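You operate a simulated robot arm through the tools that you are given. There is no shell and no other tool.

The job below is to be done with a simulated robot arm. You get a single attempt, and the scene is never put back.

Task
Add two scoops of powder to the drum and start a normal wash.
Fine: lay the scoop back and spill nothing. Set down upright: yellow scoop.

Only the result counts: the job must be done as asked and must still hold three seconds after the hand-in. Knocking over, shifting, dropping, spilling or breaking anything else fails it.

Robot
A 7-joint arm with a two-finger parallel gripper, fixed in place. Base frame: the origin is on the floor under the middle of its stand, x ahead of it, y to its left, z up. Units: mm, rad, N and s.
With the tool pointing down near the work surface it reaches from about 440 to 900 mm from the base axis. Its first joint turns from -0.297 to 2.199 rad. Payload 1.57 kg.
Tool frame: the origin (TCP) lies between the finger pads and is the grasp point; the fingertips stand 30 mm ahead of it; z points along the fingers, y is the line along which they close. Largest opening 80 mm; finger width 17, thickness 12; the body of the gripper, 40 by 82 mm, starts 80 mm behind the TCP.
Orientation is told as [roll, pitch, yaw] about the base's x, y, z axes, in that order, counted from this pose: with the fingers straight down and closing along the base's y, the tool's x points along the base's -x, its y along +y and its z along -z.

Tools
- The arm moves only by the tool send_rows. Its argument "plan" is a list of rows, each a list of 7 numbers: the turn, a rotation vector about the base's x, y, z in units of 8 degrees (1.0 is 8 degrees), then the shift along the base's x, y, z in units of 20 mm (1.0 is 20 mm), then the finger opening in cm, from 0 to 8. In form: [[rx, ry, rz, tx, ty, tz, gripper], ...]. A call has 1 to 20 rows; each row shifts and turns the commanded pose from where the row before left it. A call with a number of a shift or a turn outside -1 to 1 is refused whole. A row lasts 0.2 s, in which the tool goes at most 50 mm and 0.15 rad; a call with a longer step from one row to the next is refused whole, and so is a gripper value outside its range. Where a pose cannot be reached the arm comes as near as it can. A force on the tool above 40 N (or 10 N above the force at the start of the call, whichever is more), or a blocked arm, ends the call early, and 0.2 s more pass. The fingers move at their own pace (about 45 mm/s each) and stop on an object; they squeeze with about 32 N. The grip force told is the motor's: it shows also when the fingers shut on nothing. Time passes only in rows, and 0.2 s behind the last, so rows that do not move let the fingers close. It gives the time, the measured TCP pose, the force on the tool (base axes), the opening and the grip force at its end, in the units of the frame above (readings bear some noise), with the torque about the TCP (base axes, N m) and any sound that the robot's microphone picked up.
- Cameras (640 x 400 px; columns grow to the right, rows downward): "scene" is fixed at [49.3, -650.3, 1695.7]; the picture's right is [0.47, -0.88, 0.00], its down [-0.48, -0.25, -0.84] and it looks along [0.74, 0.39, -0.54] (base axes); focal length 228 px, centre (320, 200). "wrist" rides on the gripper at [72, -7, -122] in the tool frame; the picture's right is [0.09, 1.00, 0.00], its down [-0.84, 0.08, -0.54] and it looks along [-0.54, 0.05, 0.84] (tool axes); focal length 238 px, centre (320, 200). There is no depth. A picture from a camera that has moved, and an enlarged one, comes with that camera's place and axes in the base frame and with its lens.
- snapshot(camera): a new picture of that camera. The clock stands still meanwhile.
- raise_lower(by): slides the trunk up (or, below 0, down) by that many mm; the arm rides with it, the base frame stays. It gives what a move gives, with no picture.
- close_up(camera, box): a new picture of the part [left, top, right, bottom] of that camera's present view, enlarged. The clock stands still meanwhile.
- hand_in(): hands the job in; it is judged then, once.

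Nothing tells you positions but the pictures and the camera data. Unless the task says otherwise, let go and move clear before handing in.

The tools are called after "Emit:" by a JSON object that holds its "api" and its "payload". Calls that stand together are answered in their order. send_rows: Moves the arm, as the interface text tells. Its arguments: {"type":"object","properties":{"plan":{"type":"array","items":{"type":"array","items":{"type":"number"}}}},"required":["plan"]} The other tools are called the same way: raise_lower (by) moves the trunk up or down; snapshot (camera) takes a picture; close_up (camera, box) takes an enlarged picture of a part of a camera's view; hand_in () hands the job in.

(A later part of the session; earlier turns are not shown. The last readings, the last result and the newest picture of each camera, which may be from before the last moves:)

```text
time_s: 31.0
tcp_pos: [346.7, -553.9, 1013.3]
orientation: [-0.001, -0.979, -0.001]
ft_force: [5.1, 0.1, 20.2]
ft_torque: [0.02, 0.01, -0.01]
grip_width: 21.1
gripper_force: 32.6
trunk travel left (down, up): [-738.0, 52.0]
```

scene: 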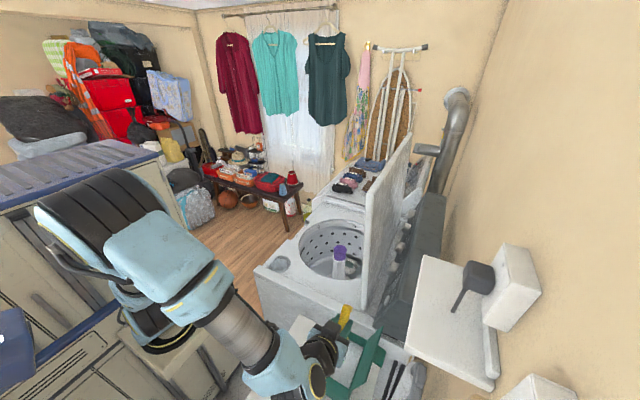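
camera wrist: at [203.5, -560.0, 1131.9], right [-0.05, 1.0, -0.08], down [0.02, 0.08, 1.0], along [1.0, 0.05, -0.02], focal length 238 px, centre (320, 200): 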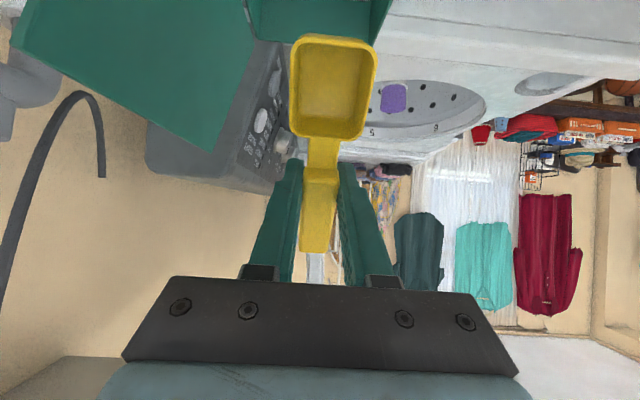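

Emit:
{"api": "close_up", "payload": {"camera": "wrist", "box": [240, 60, 420, 260]}}

Emit:
{"api": "close_up", "payload": {"camera": "scene", "box": [300, 310, 400, 400]}}

```text
2.00 times, centred on (330, 160) of wrist
camera zoom: at [204.3, -560.1, 1021.9], right [-0.05, 1.0, -0.08], down [0.02, 0.08, 1.0], along [1.0, 0.05, -0.02], focal length 477 px, centre (300, 280)
```

zoom: 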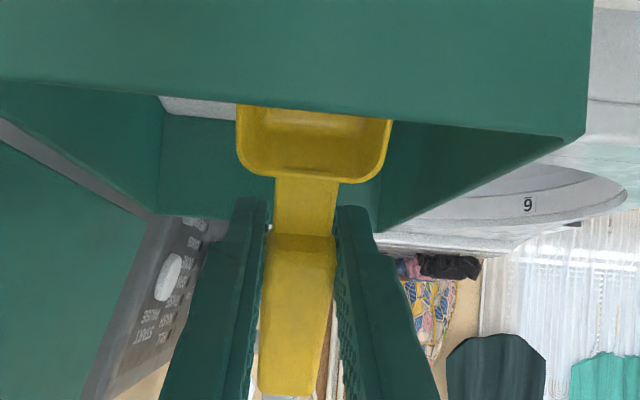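

```text
4.44 times, centred on (350, 355) of scene
camera zoom: at [49.3, -650.3, 1695.7], right [0.47, -0.88, 0.0], down [-0.48, -0.25, -0.84], along [0.74, 0.39, -0.54], focal length 1015 px, centre (187, -489)
```

zoom: 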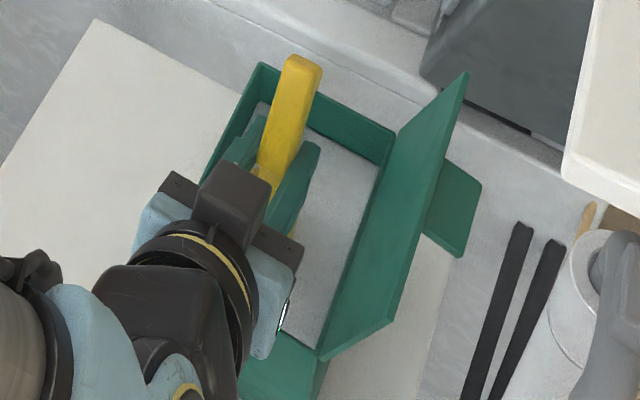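

The powder bed pushes back like a firm surface near z≈947, so I should not press downward. I'll lift out, level, and look at the powder surface for any trace.

Emit:
{"api": "send_rows", "payload": {"plan": [[0, 0, 0, 0, 0, 0.4, 0], [0, 0, 0, 0, 0, 0.8, 0], [0, 0, 0, 0, 0, 1, 0], [0, 0, 0, 0, 0, 1, 0], [0, 0, 0, 0, 0, 1, 0], [0, 0, 0, 0, 0, 1, 0], [0, 1, 0, 0, 0.5, 0.3, 0], [0, 1, 0, 0, 0.5, 0.3, 0], [0, 1, 0, 0, 0.5, 0.3, 0], [0, 1, 0, 0, 0.5, 0.3, 0], [0, 1, 0, 0, 0.5, 0, 0], [0, 1, 0, 0, 0.5, 0, 0], [0, 1, 0, 0, 0.5, 0, 0], [0, 0, 0, 0, 0.5, 0, 0], [0, 0, 0, 0, 0, 0, 0]]}}

Emit:
{"api": "snapshot", "payload": {"camera": "wrist"}}

Emit:
{"api": "close_up", "payload": {"camera": "scene", "box": [300, 310, 400, 400]}}

```text
time_s: 34.2
tcp_pos: [347.0, -474.0, 1142.6]
orientation: [-0.001, -0.001, 0.001]
ft_force: [0.1, 0.6, -0.3]
ft_torque: [0.03, -0.03, 0.04]
grip_width: 20.9
gripper_force: 31.8
trunk travel left (down, up): [-738.0, 52.0]
```

```text
taken
camera wrist: at [273.9, -480.6, 1264.0], right [-0.09, 1.0, 0.0], down [0.84, 0.08, 0.54], along [0.54, 0.05, -0.84], focal length 238 px, centre (320, 200)
```

wrist: 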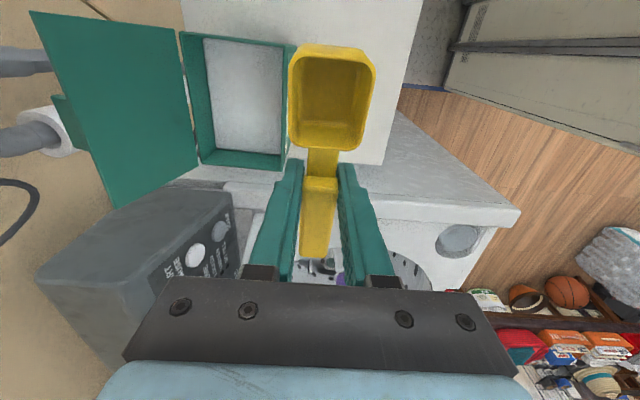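

```text
4.44 times, centred on (350, 355) of scene
camera zoom: at [49.3, -650.3, 1695.7], right [0.47, -0.88, 0.0], down [-0.48, -0.25, -0.84], along [0.74, 0.39, -0.54], focal length 1015 px, centre (187, -489)
```

zoom: 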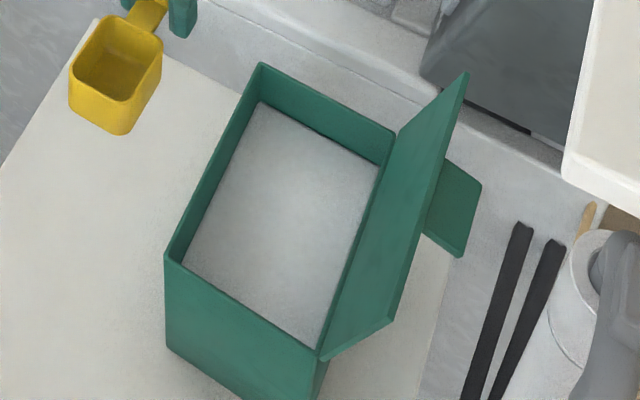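

Emit:
{"api": "close_up", "payload": {"camera": "wrist", "box": [170, 20, 400, 190]}}

Emit:
{"api": "close_up", "payload": {"camera": "scene", "box": [335, 325, 375, 390]}}

Emit:
{"api": "close_up", "payload": {"camera": "scene", "box": [280, 300, 320, 340]}}

```text
2.35 times, centred on (285, 105) of wrist
camera zoom: at [273.9, -480.6, 1264.0], right [-0.09, 1.0, 0.0], down [0.84, 0.08, 0.54], along [0.54, 0.05, -0.84], focal length 561 px, centre (402, 424)
```

zoom: 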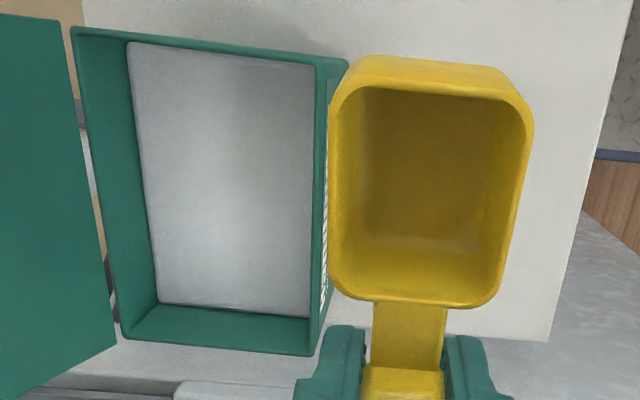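

```text
6.15 times, centred on (355, 358) of scene
camera zoom: at [49.3, -650.3, 1695.7], right [0.47, -0.88, 0.0], down [-0.48, -0.25, -0.84], along [0.74, 0.39, -0.54], focal length 1405 px, centre (105, -769)
```

zoom: 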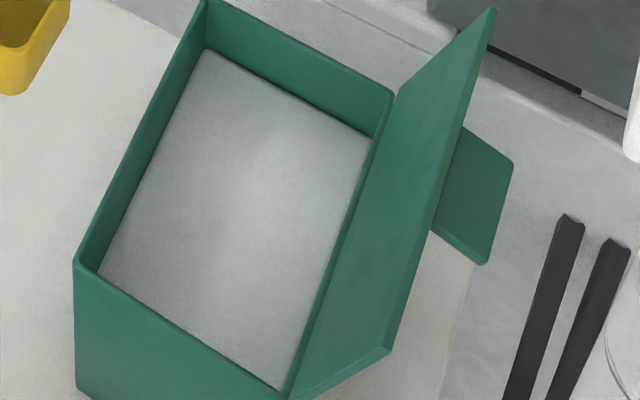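

```text
10.00 times, centred on (300, 320) of scene
camera zoom: at [49.3, -650.3, 1695.7], right [0.47, -0.88, 0.0], down [-0.48, -0.25, -0.84], along [0.74, 0.39, -0.54], focal length 2283 px, centre (520, -1000)
```

zoom: 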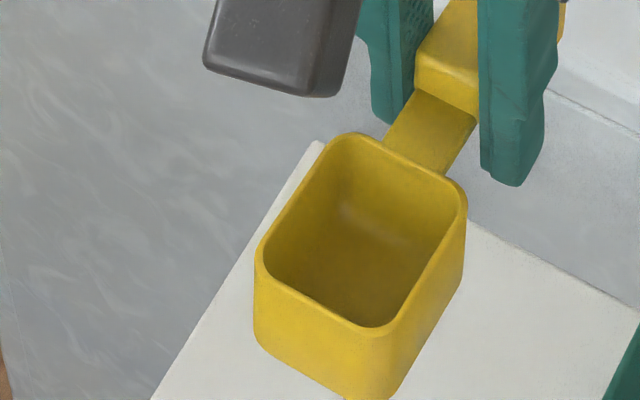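

No dent is visible and the bowl is empty, so the bed acts as a firm surface; I should scoop with a light skimming stroke at a moderate tilt, levelling as I lift. I'll go back over the box with a 48° tilt.

Emit:
{"api": "send_rows", "payload": {"plan": [[0, 0, 0, 0, -0.85, 0, 0], [0, 0, 0, 0, -0.85, 0, 0], [0, 0, 0, 0, -0.85, 0, 0], [0, 0, 0, 0, -0.85, 0, 0], [0, -1, 0, 0.05, -0.7, 0, 0], [0, -1, 0, 0.05, 0, 0, 0], [0, -1, 0, 0.05, 0, 0, 0], [0, -1, 0, 0.05, 0, 0, 0], [0, -1, 0, 0.05, 0, -0.5, 0], [0, -1, 0, 0.05, 0, -1, 0], [0, 0, 0, 0, 0, -1, 0], [0, 0, 0, 0, 0, -1, 0], [0, 0, 0, 0, 0, -1, 0], [0, 0, 0, 0, 0, -1, 0], [0, 0, 0, 0, 0, -0.3, 0], [0, 0, 0, 0, 0, 0, 0]]}}

Emit:
{"api": "snapshot", "payload": {"camera": "wrist"}}

Emit:
{"api": "close_up", "payload": {"camera": "scene", "box": [300, 310, 400, 400]}}

```text
time_s: 37.6
tcp_pos: [353.3, -556.5, 1028.0]
orientation: [-0.002, -0.837, -0.001]
ft_force: [-0.5, 0.6, -0.4]
ft_torque: [0.0, -0.01, 0.0]
grip_width: 20.8
gripper_force: 32.4
trunk travel left (down, up): [-738.0, 52.0]
```

```text
taken
camera wrist: at [213.2, -561.9, 1053.8], right [-0.06, 1.0, -0.07], down [0.16, 0.08, 0.98], along [0.99, 0.05, -0.16], focal length 238 px, centre (320, 200)
```

wrist: 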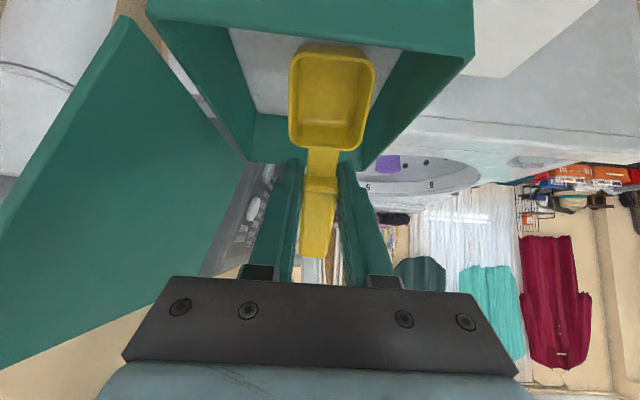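

```text
4.44 times, centred on (350, 355) of scene
camera zoom: at [49.3, -650.3, 1695.7], right [0.47, -0.88, 0.0], down [-0.48, -0.25, -0.84], along [0.74, 0.39, -0.54], focal length 1015 px, centre (187, -489)
```

zoom: 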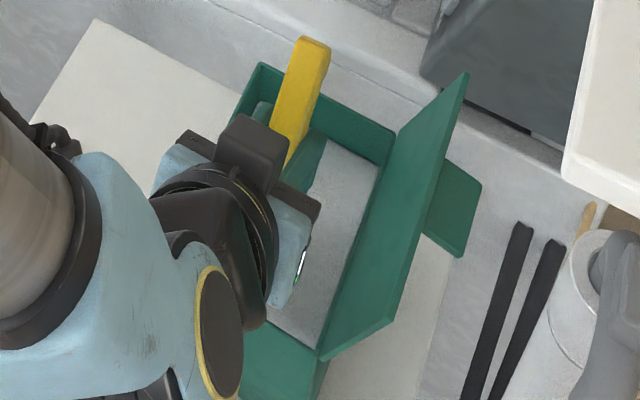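

Emit:
{"api": "send_rows", "payload": {"plan": [[0, 0, 0, 0, 0, -0.2, 0], [0, 0, 0, 0, 0, -0.2, 0], [0, 0, 0, 0, 0, -0.2, 0], [0, 0, 0, 0, 0, 0, 0]]}}

Emit:
{"api": "send_rows", "payload": {"plan": [[0, 0, 0, 0, 0, -0.1, 0], [0, 0, 0, 0, 0, 0, 0]]}}

Emit:
{"api": "send_rows", "payload": {"plan": [[0, 0, 0, 0, 0, -0.1, 0], [0, 0, 0, 0, 0, 0, 0]]}}

```text
time_s: 38.6
tcp_pos: [352.9, -555.9, 1014.9]
orientation: [0.0, -0.838, -0.001]
ft_force: [0.0, -0.5, -0.5]
ft_torque: [0.0, 0.02, 0.01]
grip_width: 21.3
gripper_force: 31.8
trunk travel left (down, up): [-738.0, 52.0]
```

```text
time_s: 39.2
tcp_pos: [353.3, -556.2, 1012.2]
orientation: [0.002, -0.837, 0.001]
ft_force: [-0.4, 0.6, -0.2]
ft_torque: [0.01, 0.02, -0.01]
grip_width: 20.9
gripper_force: 31.5
trunk travel left (down, up): [-738.0, 52.0]
```

```text
time_s: 39.8
tcp_pos: [354.9, -556.3, 1010.0]
orientation: [-0.002, -0.837, 0.003]
ft_force: [-1.8, 0.8, 13.7]
ft_torque: [0.01, 0.52, -0.01]
grip_width: 20.9
gripper_force: 31.8
trunk travel left (down, up): [-738.0, 52.0]
```

Light contact (14 N) came exactly where predicted. I'll stroke the bowl toward -x while rotating it up and lifting.

Emit:
{"api": "send_rows", "payload": {"plan": [[0, 1, 0, -0.3, 0, -0.2, 0], [0, 1, 0, 0, 0, 0.5, 0], [0, 1, 0, 0.3, 0, 0.7, 0], [0, 1, 0, 0.3, 0, 0.8, 0], [0, 1, 0, 0.2, 0, 0.8, 0], [0, 1, 0, 0, 0, 0.8, 0], [0, 0, 0, 0, 0, 0.5, 0], [0, 0, 0, 0, 0, 0, 0]]}}

Emit:
{"api": "close_up", "payload": {"camera": "wrist", "box": [170, 20, 450, 260]}}

Emit:
{"api": "close_up", "payload": {"camera": "scene", "box": [300, 310, 400, 400]}}

```text
time_s: 41.6
tcp_pos: [362.7, -557.2, 1088.3]
orientation: [-0.001, 0.0, 0.0]
ft_force: [-0.4, 0.0, -0.8]
ft_torque: [-0.03, 0.0, 0.02]
grip_width: 21.0
gripper_force: 32.2
trunk travel left (down, up): [-738.0, 52.0]
```

```text
1.67 times, centred on (310, 140) of wrist
camera zoom: at [290.0, -563.3, 1209.9], right [-0.09, 1.0, 0.0], down [0.84, 0.08, 0.54], along [0.54, 0.05, -0.84], focal length 397 px, centre (337, 300)
```

zoom: 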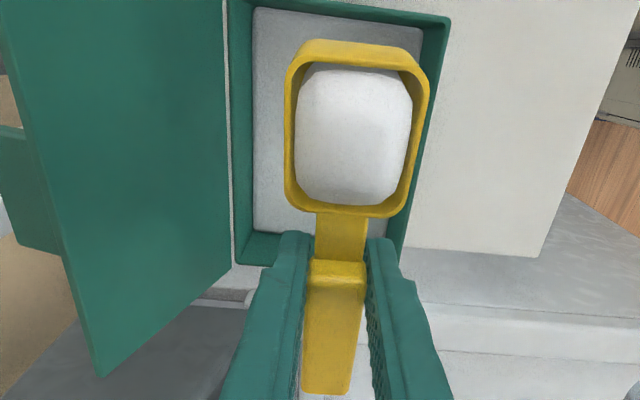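

```text
4.44 times, centred on (350, 355) of scene
camera zoom: at [49.3, -650.3, 1695.7], right [0.47, -0.88, 0.0], down [-0.48, -0.25, -0.84], along [0.74, 0.39, -0.54], focal length 1015 px, centre (187, -489)
```

zoom: 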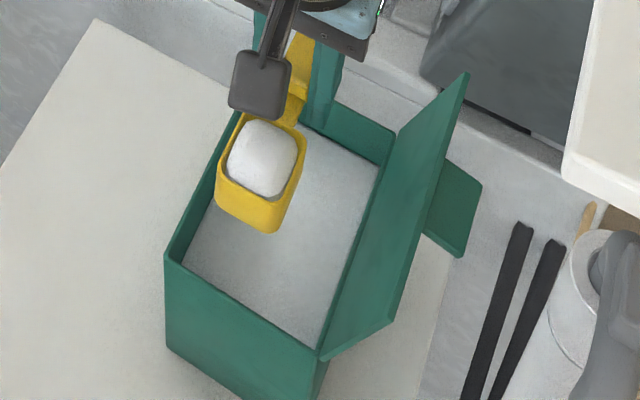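

The scoop is now heaped with powder. I'll carry it level, rising first, then swinging clear of the lid toward the drum.

Emit:
{"api": "send_rows", "payload": {"plan": [[0, 0, 0, 0, 0, 0.5, 0], [0, 0, 0, 0, 0, 0.8, 0], [0, 0, 0, 0, 0.3, 0.8, 0], [0, 0, 0, 0, 0.7, 0.8, 0], [0, 0, 0, 0.2, 0.8, 0.2, 0], [0, 0, 0, 0.4, 0.8, 0, 0], [0, 0, 0, 0.6, 0.8, 0, 0], [0, 0, 0, 0.8, 0.8, 0, 0], [0, 0, 0, 0.8, 0.8, 0, 0], [0, 0, 0, 0.8, 0.8, 0, 0], [0, 0, 0, 0.8, 0.8, 0, 0], [0, 0, 0, 0.8, 0.8, 0, 0], [0, 0, 0, 0.8, 0.5, 0, 0], [0, 0, 0, 0.8, 0.3, 0, 0], [0, 0, 0, 0.8, 0.2, 0, 0], [0, 0, 0, 0.8, 0.1, 0, 0], [0, 0, 0, 0.6, 0, 0, 0], [0, 0, 0, 0.3, 0, 0, 0], [0, 0, 0, 0, 0, 0, 0]]}}

Emit:
{"api": "snapshot", "payload": {"camera": "wrist"}}

Emit:
{"api": "snapshot", "payload": {"camera": "scene"}}

```text
time_s: 45.6
tcp_pos: [547.8, -386.6, 1149.5]
orientation: [0.0, 0.003, -0.002]
ft_force: [-0.1, -0.4, 0.3]
ft_torque: [-0.04, -0.02, 0.01]
grip_width: 20.8
gripper_force: 32.3
trunk travel left (down, up): [-738.0, 52.0]
```

```text
taken
camera wrist: at [475.0, -392.7, 1271.7], right [-0.09, 1.0, 0.0], down [0.84, 0.08, 0.54], along [0.54, 0.05, -0.84], focal length 238 px, centre (320, 200)
```

wrist: 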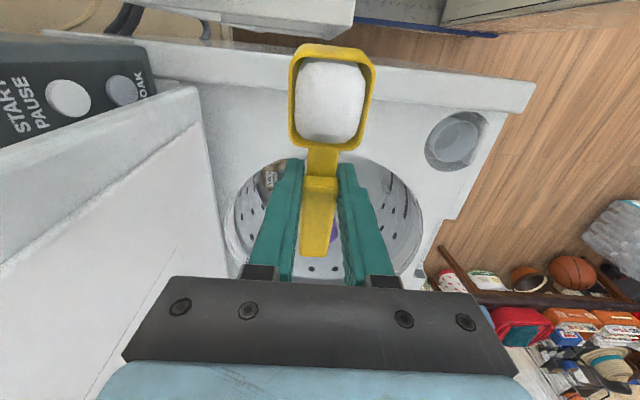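

```text
taken
```

scene: 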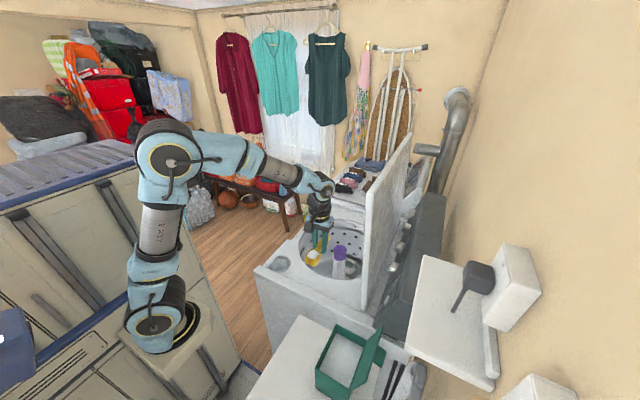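

The load is intact, and the drum opening is centred near (805,-345) with a radius of about 186. I'll bring the bowl over the near half of the drum.

Emit:
{"api": "send_rows", "payload": {"plan": [[0, 0, 0, 0.5, 0.1, 0, 0], [0, 0, 0, 0.9, 0.2, 0, 0], [0, 0, 0, 1, 0.2, 0, 0], [0, 0, 0, 1, 0.2, -0.2, 0], [0, 0, 0, 1, 0.2, -0.3, 0], [0, 0, 0, 1, 0.2, -0.5, 0], [0, 0, 0, 1, 0.2, -0.5, 0], [0, 0, 0, 1, 0.2, -0.5, 0], [0, 0, 0, 1, 0.2, -0.3, 0], [0, 0, 0, 0.5, 0.2, -0.2, 0], [0, 0, 0, 0.2, 0.1, 0, 0], [0, 0, 0, 0, 0, 0, 0]]}}

Emit:
{"api": "snapshot", "payload": {"camera": "wrist"}}

Emit:
{"api": "snapshot", "payload": {"camera": "scene"}}

```text
time_s: 48.2
tcp_pos: [731.2, -345.6, 1099.5]
orientation: [0.0, 0.001, 0.001]
ft_force: [0.5, -0.3, 0.9]
ft_torque: [0.01, -0.02, 0.03]
grip_width: 20.8
gripper_force: 32.5
trunk travel left (down, up): [-738.0, 52.0]
```

```text
taken
camera wrist: at [658.3, -352.4, 1221.3], right [-0.09, 1.0, 0.0], down [0.84, 0.08, 0.54], along [0.54, 0.05, -0.84], focal length 238 px, centre (320, 200)
```

wrist: 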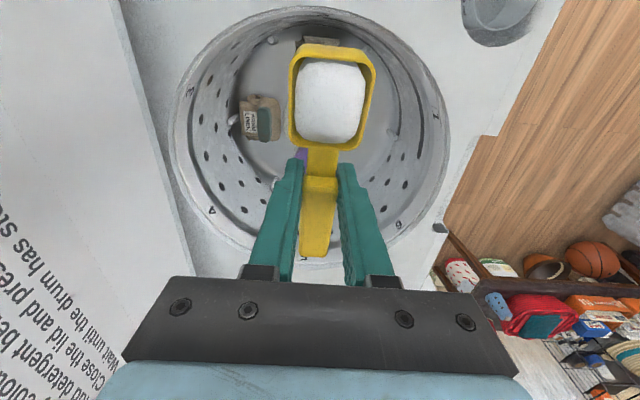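

```text
taken
```

scene: 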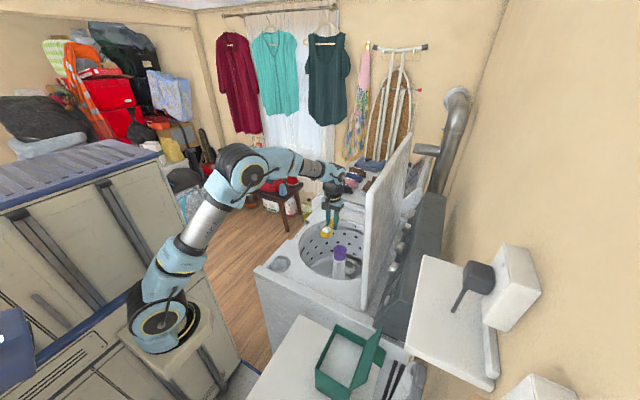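

The bowl is well over the drum opening. Next I'll tip it out with a pitch rotation.

Emit:
{"api": "send_rows", "payload": {"plan": [[0, -1, 0, 0, 0, 0, 0], [0, -1, 0, 0, 0, 0, 0], [0, -1, 0, 0, 0, 0, 0], [0, -1, 0, 0, 0, 0, 0], [0, -1, 0, 0, 0, 0, 0], [0, -1, 0, 0, 0, 0, 0], [0, -1, 0, 0, 0, 0, 0], [0, -1, 0, 0, 0, 0, 0], [0, -1, 0, 0, 0, 0, 0], [0, -1, 0, 0, 0, 0, 0], [0, -1, 0, 0, 0, 0, 0], [0, -1, 0, 0, 0, 0, 0], [0, -1, 0, 0, 0, 0, 0], [0, 0, 0, 0, 0, 0, 0], [0, 0, 0, 0, 0, 0, 0]]}}

Emit:
{"api": "snapshot", "payload": {"camera": "wrist"}}

Emit:
{"api": "snapshot", "payload": {"camera": "scene"}}

```text
time_s: 51.4
tcp_pos: [731.3, -346.4, 1099.2]
orientation: [3.142, -1.326, -3.142]
ft_force: [0.2, 0.3, -0.8]
ft_torque: [-0.01, -0.03, 0.01]
grip_width: 20.7
gripper_force: 32.4
trunk travel left (down, up): [-738.0, 52.0]
```

```text
taken
camera wrist: at [628.5, -352.8, 999.7], right [0.02, 1.0, -0.09], down [-0.73, 0.08, 0.68], along [0.68, 0.05, 0.73], focal length 238 px, centre (320, 200)
```

wrist: 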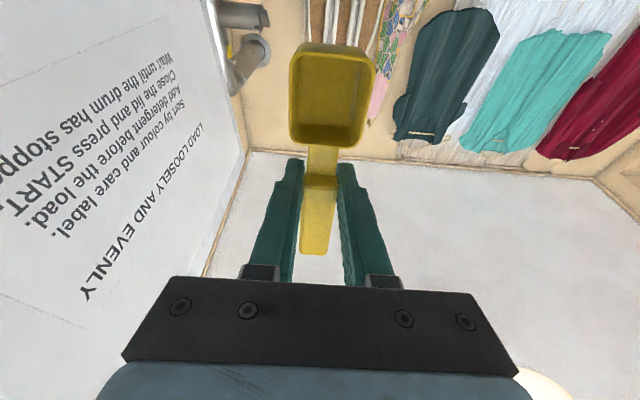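

```text
taken
```

scene: 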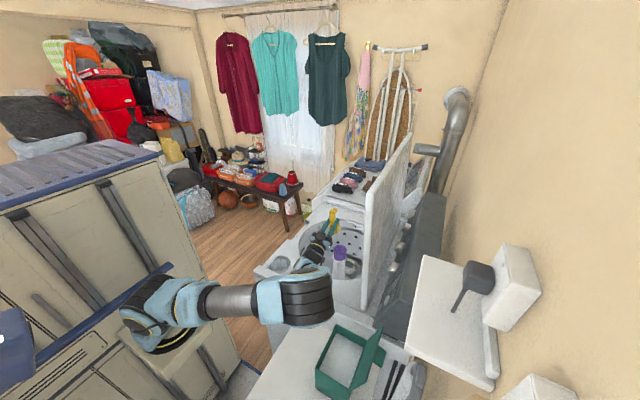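

The bowl looks empty. I'll check the drum and washer top for powder.

Emit:
{"api": "close_up", "payload": {"camera": "scene", "box": [250, 190, 400, 310]}}

Emit:
{"api": "close_up", "payload": {"camera": "wrist", "box": [260, 20, 400, 180]}}

Emit:
{"api": "close_up", "payload": {"camera": "scene", "box": [230, 260, 400, 400]}}

```text
3.33 times, centred on (325, 250) of scene
camera zoom: at [49.3, -650.3, 1695.7], right [0.47, -0.88, 0.0], down [-0.48, -0.25, -0.84], along [0.74, 0.39, -0.54], focal length 761 px, centre (303, 33)
```

zoom: 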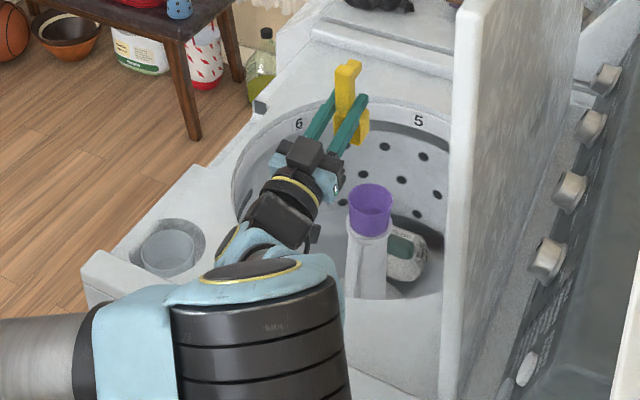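

```text
2.50 times, centred on (330, 100) of wrist
camera zoom: at [628.5, -352.8, 999.7], right [0.02, 1.0, -0.09], down [-0.73, 0.08, 0.68], along [0.68, 0.05, 0.73], focal length 596 px, centre (295, 450)
```

zoom: 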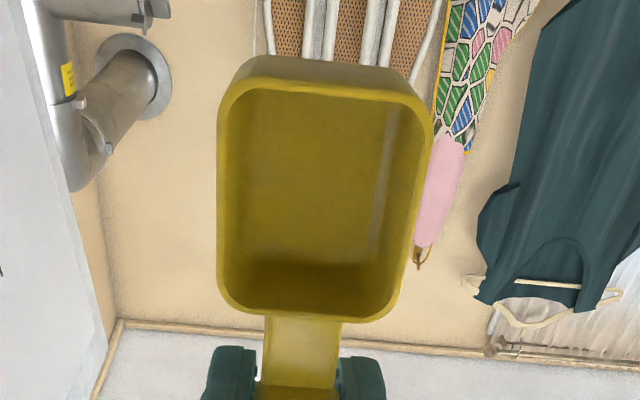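

```text
2.86 times, centred on (315, 330) of scene
camera zoom: at [49.3, -650.3, 1695.7], right [0.47, -0.88, 0.0], down [-0.48, -0.25, -0.84], along [0.74, 0.39, -0.54], focal length 652 px, centre (334, -171)
```

zoom: 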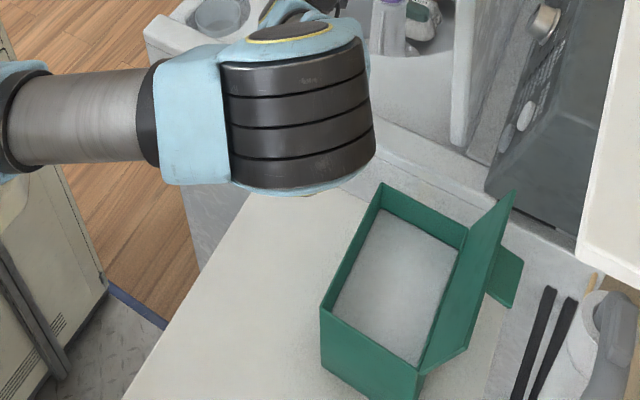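

The bowl is emptied. I'll rotate back to level and look into the drum.

Emit:
{"api": "send_rows", "payload": {"plan": [[0, 1, 0, 0, 0, 0, 0], [0, 1, 0, 0, 0, 0, 0], [0, 1, 0, 0, 0, 0, 0], [0, 1, 0, 0, 0, 0, 0], [0, 1, 0, 0, 0, 0, 0], [0, 1, 0, 0, 0, 0, 0], [0, 1, 0, 0, 0, 0, 0], [0, 1, 0, 0, 0, 0, 0], [0, 1, 0, 0, 0, 0, 0], [0, 1, 0, 0, 0, 0, 0], [0, 1, 0, 0, 0, 0, 0], [0, 1, 0, 0, 0, 0, 0], [0, 1, 0, 0, 0, 0, 0], [0, 0, 0, 0, 0, 0, 0]]}}

Emit:
{"api": "snapshot", "payload": {"camera": "wrist"}}

Emit:
{"api": "close_up", "payload": {"camera": "scene", "box": [250, 190, 400, 310]}}

```text
time_s: 54.4
tcp_pos: [730.9, -346.0, 1099.6]
orientation: [0.001, 0.003, -0.001]
ft_force: [-0.1, 0.9, -0.2]
ft_torque: [0.01, 0.02, -0.01]
grip_width: 20.6
gripper_force: 32.1
trunk travel left (down, up): [-738.0, 52.0]
```

```text
taken
camera wrist: at [658.2, -352.4, 1221.5], right [-0.09, 1.0, 0.0], down [0.84, 0.08, 0.54], along [0.54, 0.05, -0.84], focal length 238 px, centre (320, 200)
```

wrist: 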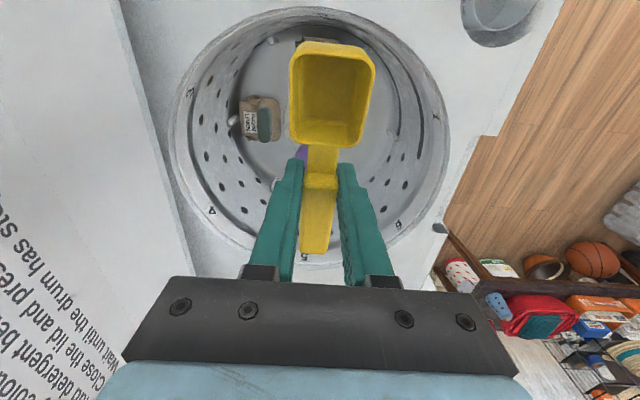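

```text
3.33 times, centred on (325, 250) of scene
camera zoom: at [49.3, -650.3, 1695.7], right [0.47, -0.88, 0.0], down [-0.48, -0.25, -0.84], along [0.74, 0.39, -0.54], focal length 761 px, centre (303, 33)
```

zoom: 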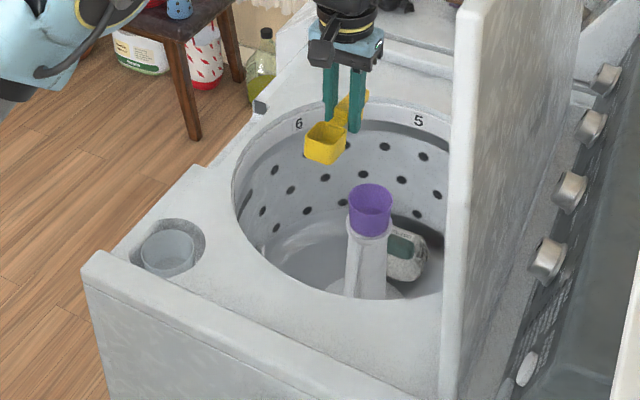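

Emit:
{"api": "close_up", "payload": {"camera": "wrist", "box": [160, 0, 460, 200]}}

Emit:
{"api": "close_up", "payload": {"camera": "scene", "box": [300, 210, 370, 290]}}

```text
2.00 times, centred on (310, 100) of wrist
camera zoom: at [658.2, -352.4, 1221.5], right [-0.09, 1.0, 0.0], down [0.84, 0.08, 0.54], along [0.54, 0.05, -0.84], focal length 477 px, centre (340, 400)
```

zoom: 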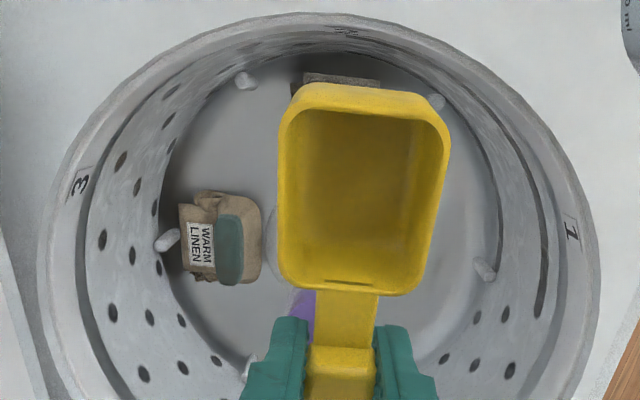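

```text
5.00 times, centred on (335, 250) of scene
camera zoom: at [49.3, -650.3, 1695.7], right [0.47, -0.88, 0.0], down [-0.48, -0.25, -0.84], along [0.74, 0.39, -0.54], focal length 1142 px, centre (245, -50)
```

zoom: 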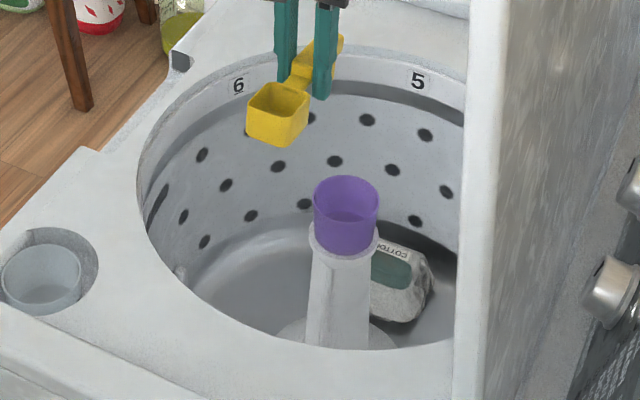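

I'll head back for the second scoop along the same path, glancing into the drum on the way.

Emit:
{"api": "send_rows", "payload": {"plan": [[0, 0, 0, -0.5, 0, 0.5, 0], [0, 0, 0, -1, 0, 1, 0], [0, 0, 0, -1, 0, 1, 0], [0, 0, 0, -1, 0, 0.5, 0], [0, 0, 0, -1, -0.1, 0, 0], [0, 0, 0, -1, -0.1, 0, 0], [0, 0, 0, -1, -0.1, 0, 0], [0, 0, 0, -1, -0.1, 0, 0], [0, 0, 0, -1, -0.1, 0, 0], [0, 0, 0, -1, -0.1, 0, 0], [0, 0, 0, -1, -0.1, 0, 0], [0, 0, 0, -1, -0.1, 0, 0], [0, 0, 0, -1, -0.1, 0, 0], [0, 0, 0, -1, -0.1, 0, 0], [0, 0, 0, -1, -0.1, 0, 0], [0, 0, 0, -1, -0.1, 0, 0], [0, 0, 0, 0, 0, 0, 0]]}}

Emit:
{"api": "close_up", "payload": {"camera": "wrist", "box": [160, 100, 480, 300]}}

Emit:
{"api": "close_up", "payload": {"camera": "scene", "box": [250, 190, 400, 310]}}

```text
time_s: 58.0
tcp_pos: [422.7, -369.6, 1160.6]
orientation: [0.0, -0.001, 0.001]
ft_force: [-0.6, 0.1, -0.3]
ft_torque: [-0.02, -0.01, 0.01]
grip_width: 20.6
gripper_force: 31.7
trunk travel left (down, up): [-738.0, 52.0]
```

```text
2.00 times, centred on (320, 200) of wrist
camera zoom: at [348.4, -376.1, 1281.6], right [-0.09, 1.0, 0.0], down [0.84, 0.08, 0.54], along [0.54, 0.05, -0.84], focal length 477 px, centre (320, 200)
```

zoom: 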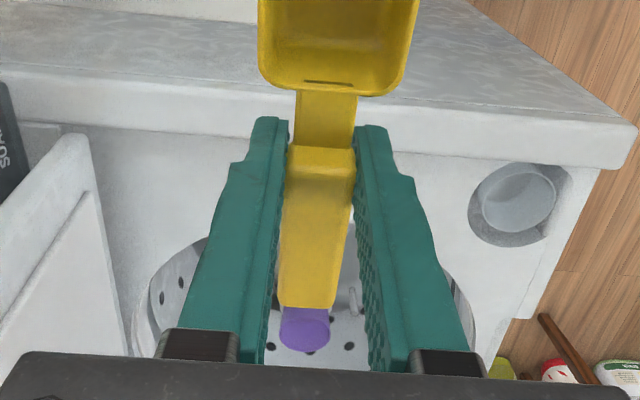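

```text
3.33 times, centred on (325, 250) of scene
camera zoom: at [49.3, -650.3, 1695.7], right [0.47, -0.88, 0.0], down [-0.48, -0.25, -0.84], along [0.74, 0.39, -0.54], focal length 761 px, centre (303, 33)
```

zoom: 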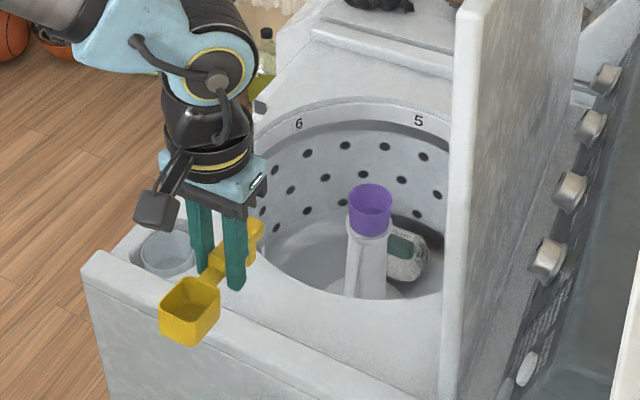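

No spilled powder is visible. Next comes the second scoop: back over the box, then the same tilt and gentle contact.

Emit:
{"api": "send_rows", "payload": {"plan": [[0, 0, 0, -0.35, -0.93, 0, 0], [0, 0, 0, -0.35, -0.93, 0, 0], [0, 0, 0, -0.35, -0.93, 0, 0], [0, 0, 0, -0.35, -0.93, 0, 0], [0, 0, 0, -0.35, -0.93, 0, 0], [0, 0, 0, -0.35, -0.93, 0, 0], [0, 0, 0, -0.35, -0.93, 0, 0], [0, 0, 0, -0.35, -0.93, 0, 0], [0, 0, 0, -0.35, -0.93, 0, 0], [0, 0, 0, -0.35, -0.93, 0, 0], [0, -1, 0, 0, 0, 0, 0], [0, -1, 0, 0, 0, 0, 0], [0, -1, 0, 0, 0, -0.3, 0], [0, -1, 0, 0, 0, -0.5, 0], [0, -1, 0, 0, 0, -0.8, 0], [0, -1, 0, 0, 0, -1, 0], [0, 0, 0, 0, 0, -1, 0], [0, 0, 0, 0, 0, -1, 0], [0, 0, 0, 0, 0, 0, 0]]}}

Emit:
{"api": "snapshot", "payload": {"camera": "wrist"}}

Emit:
{"api": "close_up", "payload": {"camera": "scene", "box": [300, 310, 400, 400]}}

```text
time_s: 62.0
tcp_pos: [351.7, -556.0, 1067.7]
orientation: [0.001, -0.84, -0.002]
ft_force: [0.3, 0.1, -0.4]
ft_torque: [-0.01, 0.0, 0.0]
grip_width: 20.9
gripper_force: 32.3
trunk travel left (down, up): [-738.0, 52.0]
```

```text
taken
camera wrist: at [212.2, -562.1, 1094.7], right [-0.06, 1.0, -0.07], down [0.16, 0.08, 0.98], along [0.99, 0.05, -0.16], focal length 238 px, centre (320, 200)
```

wrist: 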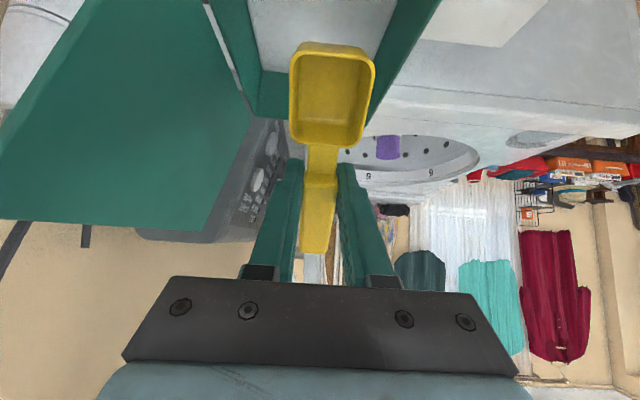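

```text
4.44 times, centred on (350, 355) of scene
camera zoom: at [49.3, -650.3, 1695.7], right [0.47, -0.88, 0.0], down [-0.48, -0.25, -0.84], along [0.74, 0.39, -0.54], focal length 1015 px, centre (187, -489)
```

zoom: 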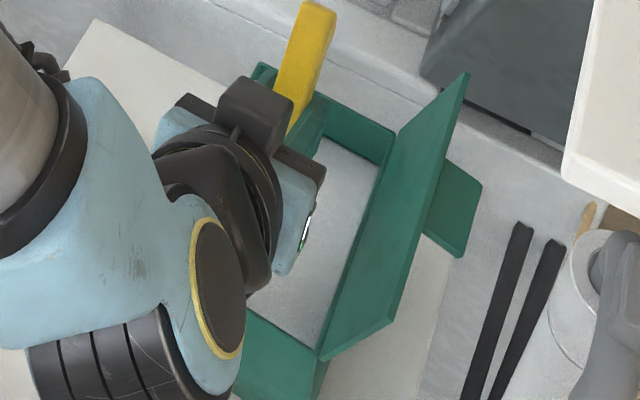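

Emit:
{"api": "send_rows", "payload": {"plan": [[0, 0, 0, 0.05, 0, -0.9, 0], [0, 0, 0, 0.05, 0, -0.9, 0], [0, 0, 0, 0, 0, -0.6, 0], [0, 0, 0, 0, 0, -0.2, 0], [0, 0, 0, 0, 0, 0, 0]]}}

Emit:
{"api": "send_rows", "payload": {"plan": [[0, 0, 0, 0, 0, -0.1, 0], [0, 0, 0, 0, 0, 0, 0]]}}

Emit:
{"api": "send_rows", "payload": {"plan": [[0, 0, 0, 0, 0, -0.1, 0], [0, 0, 0, 0, 0, 0, 0]]}}

```text
time_s: 63.2
tcp_pos: [353.5, -558.0, 1015.5]
orientation: [-0.001, -0.837, 0.001]
ft_force: [-0.9, 0.5, -0.2]
ft_torque: [0.03, 0.0, 0.0]
grip_width: 20.7
gripper_force: 32.4
trunk travel left (down, up): [-738.0, 52.0]
```

```text
time_s: 63.8
tcp_pos: [353.7, -556.3, 1013.4]
orientation: [0.0, -0.839, -0.001]
ft_force: [0.5, 0.3, 0.4]
ft_torque: [0.01, -0.01, 0.0]
grip_width: 20.7
gripper_force: 32.2
trunk travel left (down, up): [-738.0, 52.0]
```

```text
time_s: 64.4
tcp_pos: [353.6, -557.0, 1013.7]
orientation: [-0.002, -0.839, 0.002]
ft_force: [2.0, 0.3, 19.6]
ft_torque: [0.01, 0.48, -0.01]
grip_width: 20.8
gripper_force: 31.7
trunk travel left (down, up): [-738.0, 52.0]
```

Contact at 20 N. I'll repeat the same stroke: forward, rotate up and lift.

Emit:
{"api": "send_rows", "payload": {"plan": [[0, 1, 0, -0.3, 0, -0.1, 0], [0, 1, 0, 0, 0, 0.4, 0], [0, 1, 0, 0.3, 0, 0.7, 0], [0, 1, 0, 0.3, 0, 0.8, 0], [0, 1, 0, 0.2, 0, 0.8, 0], [0, 1, 0, 0, 0, 0.8, 0], [0, 0, 0, 0, 0, 0.5, 0], [0, 0, 0, 0, 0, 0, 0]]}}

Emit:
{"api": "close_up", "payload": {"camera": "wrist", "box": [170, 20, 450, 260]}}

Emit:
{"api": "close_up", "payload": {"camera": "scene", "box": [300, 310, 400, 400]}}

```text
time_s: 66.2
tcp_pos: [362.9, -556.5, 1089.3]
orientation: [0.0, 0.001, 0.0]
ft_force: [-0.2, -0.1, 0.1]
ft_torque: [0.01, 0.02, -0.01]
grip_width: 20.9
gripper_force: 32.1
trunk travel left (down, up): [-738.0, 52.0]
```

```text
1.67 times, centred on (310, 140) of wrist
camera zoom: at [290.0, -562.2, 1211.2], right [-0.09, 1.0, 0.0], down [0.84, 0.08, 0.54], along [0.54, 0.05, -0.84], focal length 397 px, centre (337, 300)
```

zoom: 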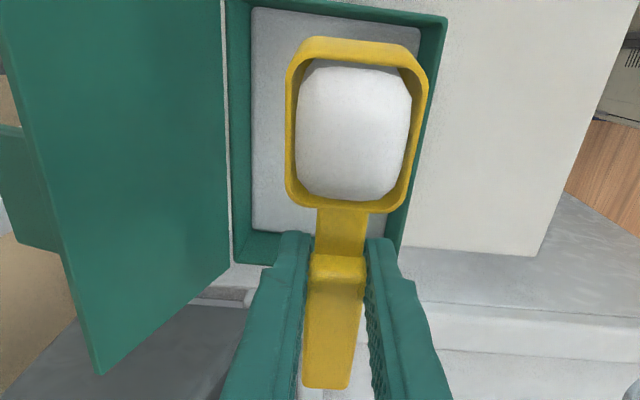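

```text
4.44 times, centred on (350, 355) of scene
camera zoom: at [49.3, -650.3, 1695.7], right [0.47, -0.88, 0.0], down [-0.48, -0.25, -0.84], along [0.74, 0.39, -0.54], focal length 1015 px, centre (187, -489)
```

zoom: 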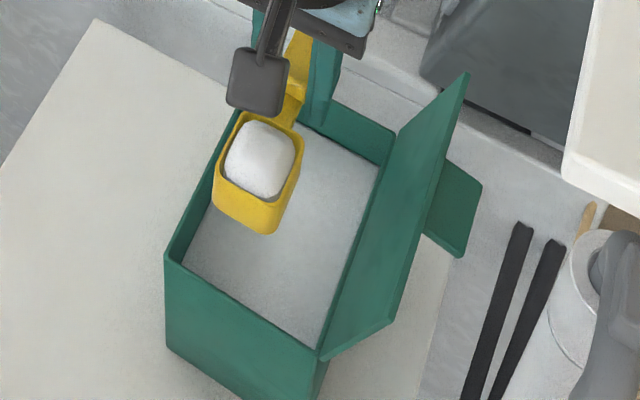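

The second heaped scoop is loaded. I'll carry it along the same path to the drum.

Emit:
{"api": "send_rows", "payload": {"plan": [[0, 0, 0, 0, 0, 0.5, 0], [0, 0, 0, 0, 0, 0.8, 0], [0, 0, 0, 0, 0.3, 0.8, 0], [0, 0, 0, 0, 0.7, 0.8, 0], [0, 0, 0, 0.2, 0.8, 0.2, 0], [0, 0, 0, 0.4, 0.8, 0, 0], [0, 0, 0, 0.6, 0.8, 0, 0], [0, 0, 0, 0.8, 0.8, 0, 0], [0, 0, 0, 0.8, 0.8, 0, 0], [0, 0, 0, 0.8, 0.8, 0, 0], [0, 0, 0, 0.8, 0.8, 0, 0], [0, 0, 0, 0.8, 0.8, 0, 0], [0, 0, 0, 0.8, 0.5, 0, 0], [0, 0, 0, 0.8, 0.3, 0, 0], [0, 0, 0, 0.8, 0.2, 0, 0], [0, 0, 0, 0.8, 0.1, 0, 0], [0, 0, 0, 0.6, 0, 0, 0], [0, 0, 0, 0.3, 0, 0, 0], [0, 0, 0, 0, 0, 0, 0]]}}

Emit:
{"api": "send_rows", "payload": {"plan": [[0, 0, 0, 0.5, 0.1, 0, 0], [0, 0, 0, 0.9, 0.2, 0, 0], [0, 0, 0, 1, 0.2, 0, 0], [0, 0, 0, 1, 0.2, -0.2, 0], [0, 0, 0, 1, 0.2, -0.3, 0], [0, 0, 0, 1, 0.2, -0.5, 0], [0, 0, 0, 1, 0.2, -0.5, 0], [0, 0, 0, 1, 0.2, -0.5, 0], [0, 0, 0, 1, 0.2, -0.3, 0], [0, 0, 0, 0.5, 0.2, -0.2, 0], [0, 0, 0, 0.2, 0.1, 0, 0], [0, 0, 0, 0, 0, 0, 0]]}}

Emit:
{"api": "snapshot", "payload": {"camera": "wrist"}}

```text
time_s: 70.2
tcp_pos: [548.9, -385.3, 1151.8]
orientation: [-0.001, -0.001, -0.002]
ft_force: [0.5, -0.3, -0.3]
ft_torque: [-0.02, 0.0, -0.01]
grip_width: 20.4
gripper_force: 32.1
trunk travel left (down, up): [-738.0, 52.0]
```

```text
time_s: 72.8
tcp_pos: [730.5, -345.6, 1102.0]
orientation: [0.001, 0.001, 0.0]
ft_force: [0.6, 0.3, 0.3]
ft_torque: [0.01, 0.01, 0.0]
grip_width: 20.8
gripper_force: 32.3
trunk travel left (down, up): [-738.0, 52.0]
```

```text
taken
camera wrist: at [657.3, -351.9, 1223.5], right [-0.09, 1.0, 0.0], down [0.84, 0.08, 0.54], along [0.54, 0.05, -0.84], focal length 238 px, centre (320, 200)
```

wrist: 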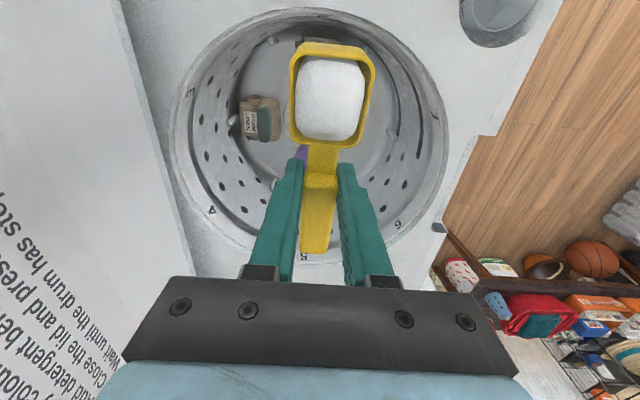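

The load is intact and over the drum. I'll tip it out, hold briefly, then come back to level.

Emit:
{"api": "send_rows", "payload": {"plan": [[0, -1, 0, 0, 0, 0, 0], [0, -1, 0, 0, 0, 0, 0], [0, -1, 0, 0, 0, 0, 0], [0, -1, 0, 0, 0, 0, 0], [0, -1, 0, 0, 0, 0, 0], [0, -1, 0, 0, 0, 0, 0], [0, -1, 0, 0, 0, 0, 0], [0, -1, 0, 0, 0, 0, 0], [0, -1, 0, 0, 0, 0, 0], [0, -1, 0, 0, 0, 0, 0], [0, -1, 0, 0, 0, 0, 0], [0, -1, 0, 0, 0, 0, 0], [0, -1, 0, 0, 0, 0, 0], [0, 0, 0, 0, 0, 0, 0], [0, 0, 0, 0, 0, 0, 0]]}}

Emit:
{"api": "close_up", "payload": {"camera": "wrist", "box": [260, 20, 400, 180]}}

Emit:
{"api": "close_up", "payload": {"camera": "scene", "box": [250, 190, 400, 310]}}

```text
time_s: 76.0
tcp_pos: [730.7, -345.9, 1101.8]
orientation: [3.141, -1.327, -3.14]
ft_force: [0.2, -0.6, -0.6]
ft_torque: [0.03, 0.02, -0.01]
grip_width: 20.7
gripper_force: 32.3
trunk travel left (down, up): [-738.0, 52.0]
```

```text
2.50 times, centred on (330, 100) of wrist
camera zoom: at [629.1, -352.7, 1002.3], right [0.02, 1.0, -0.09], down [-0.73, 0.08, 0.68], along [0.68, 0.05, 0.73], focal length 596 px, centre (295, 450)
```

zoom: 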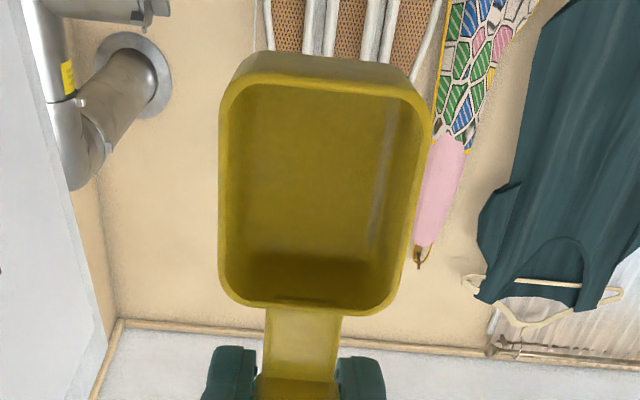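

```text
3.33 times, centred on (325, 250) of scene
camera zoom: at [49.3, -650.3, 1695.7], right [0.47, -0.88, 0.0], down [-0.48, -0.25, -0.84], along [0.74, 0.39, -0.54], focal length 761 px, centre (303, 33)
```

zoom: 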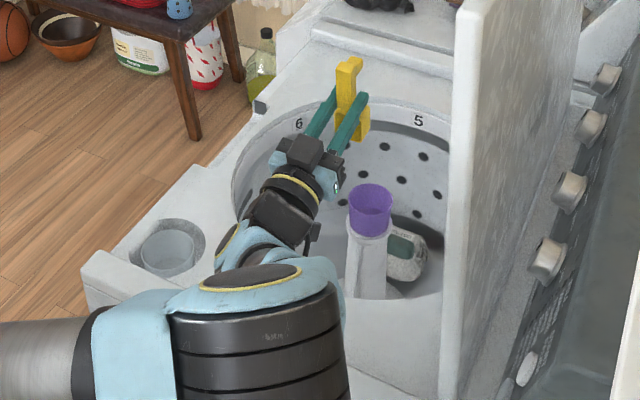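

Emit:
{"api": "send_rows", "payload": {"plan": [[0, 1, 0, 0, 0, 0, 0], [0, 1, 0, 0, 0, 0, 0], [0, 1, 0, 0, 0, 0, 0], [0, 1, 0, 0, 0, 0, 0], [0, 1, 0, 0, 0, 0, 0], [0, 1, 0, 0, 0, 0, 0], [0, 1, 0, 0, 0, 0, 0], [0, 1, 0, 0, 0, 0, 0], [0, 1, 0, 0, 0, 0, 0], [0, 1, 0, 0, 0, 0, 0], [0, 1, 0, 0, 0, 0, 0], [0, 1, 0, 0, 0, 0, 0], [0, 1, 0, 0, 0, 0, 0], [0, 0, 0, 0, 0.8, 0.8, 0], [0, 0, 0, 0, 1, 1, 0], [0, 0, 0, 0, 1, 1, 0], [0, 0, 0, 0, 1, 1, 0], [0, 0, 0, 0, 0, 0, 0]]}}

Emit:
{"api": "snapshot", "payload": {"camera": "wrist"}}

Emit:
{"api": "close_up", "payload": {"camera": "wrist", "box": [120, 0, 440, 200]}}

```text
time_s: 79.8
tcp_pos: [731.8, -270.9, 1179.7]
orientation: [-0.001, 0.001, 0.0]
ft_force: [-0.4, -0.2, -1.0]
ft_torque: [0.02, 0.01, -0.02]
grip_width: 20.7
gripper_force: 31.4
trunk travel left (down, up): [-738.0, 52.0]
```

```text
taken
camera wrist: at [657.2, -276.3, 1300.6], right [-0.09, 1.0, 0.0], down [0.84, 0.08, 0.54], along [0.54, 0.05, -0.84], focal length 238 px, centre (320, 200)
```

wrist: 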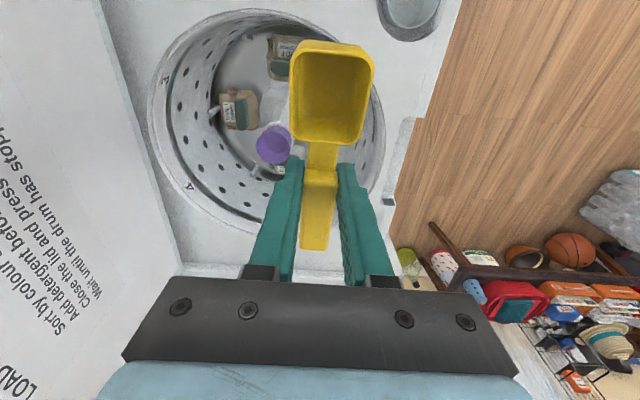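

```text
2.00 times, centred on (280, 100) of wrist
camera zoom: at [657.2, -276.3, 1300.6], right [-0.09, 1.0, 0.0], down [0.84, 0.08, 0.54], along [0.54, 0.05, -0.84], focal length 477 px, centre (400, 400)
```

zoom: 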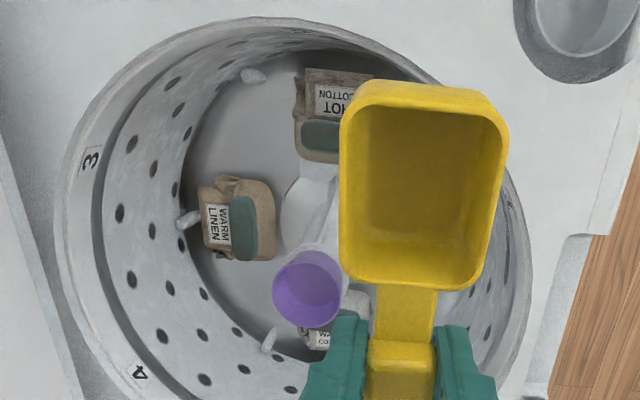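

The drum contents show no spill on the machine top, and both scoops are in. Next I'll lay the scoop back; allowing for the in-hand slip, TCP (365,-422) puts it exactly where it was. I'll travel there high.

Emit:
{"api": "send_rows", "payload": {"plan": [[0, 0, 0, -0.966, -0.397, -0.1, 0], [0, 0, 0, -0.966, -0.397, -0.1, 0], [0, 0, 0, -0.966, -0.397, -0.1, 0], [0, 0, 0, -0.966, -0.397, -0.1, 0], [0, 0, 0, -0.966, -0.397, -0.1, 0], [0, 0, 0, -0.966, -0.397, -0.1, 0], [0, 0, 0, -0.966, -0.397, -0.1, 0], [0, 0, 0, -0.966, -0.397, -0.1, 0], [0, 0, 0, -0.966, -0.397, -0.1, 0], [0, 0, 0, -0.966, -0.397, -0.1, 0], [0, 0, 0, -0.966, -0.397, -0.1, 0], [0, 0, 0, -0.966, -0.397, -0.1, 0], [0, 0, 0, -0.966, -0.397, -0.1, 0], [0, 0, 0, -0.966, -0.397, -0.1, 0], [0, 0, 0, -0.966, -0.397, -0.1, 0], [0, 0, 0, -0.966, -0.397, -0.1, 0], [0, 0, 0, -0.966, -0.397, -0.1, 0], [0, 0, 0, -0.966, -0.397, -0.1, 0], [0, 0, 0, -0.966, -0.397, -0.1, 0], [0, 0, 0, 0, 0, 0, 0]]}}

Emit:
{"api": "snapshot", "payload": {"camera": "wrist"}}

Emit:
{"api": "close_up", "payload": {"camera": "scene", "box": [240, 240, 440, 400]}}

```text
time_s: 84.0
tcp_pos: [364.4, -420.9, 1140.1]
orientation: [0.002, 0.0, 0.001]
ft_force: [-0.2, -0.4, -0.6]
ft_torque: [0.01, 0.03, -0.02]
grip_width: 20.8
gripper_force: 32.3
trunk travel left (down, up): [-738.0, 52.0]
```

```text
taken
camera wrist: at [291.1, -426.2, 1261.9], right [-0.09, 1.0, 0.0], down [0.84, 0.08, 0.54], along [0.54, 0.05, -0.84], focal length 238 px, centre (320, 200)
```

wrist: 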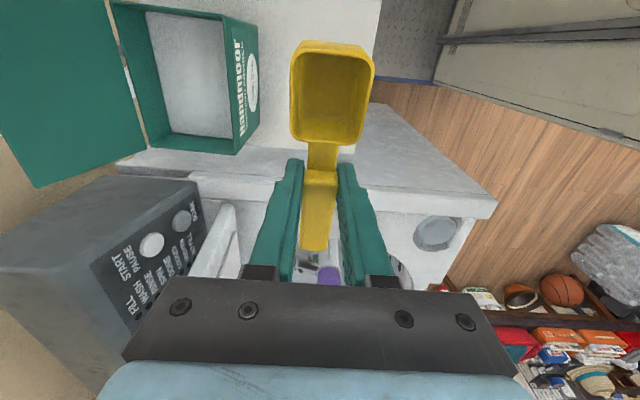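

```text
2.50 times, centred on (340, 320) of scene
camera zoom: at [49.3, -650.3, 1695.7], right [0.47, -0.88, 0.0], down [-0.48, -0.25, -0.84], along [0.74, 0.39, -0.54], focal length 571 px, centre (270, -100)
```

zoom: 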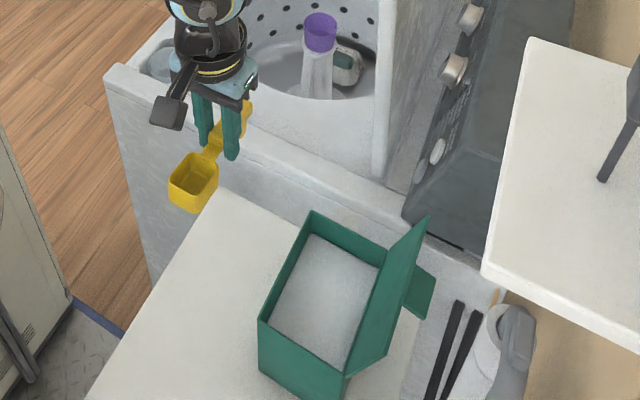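

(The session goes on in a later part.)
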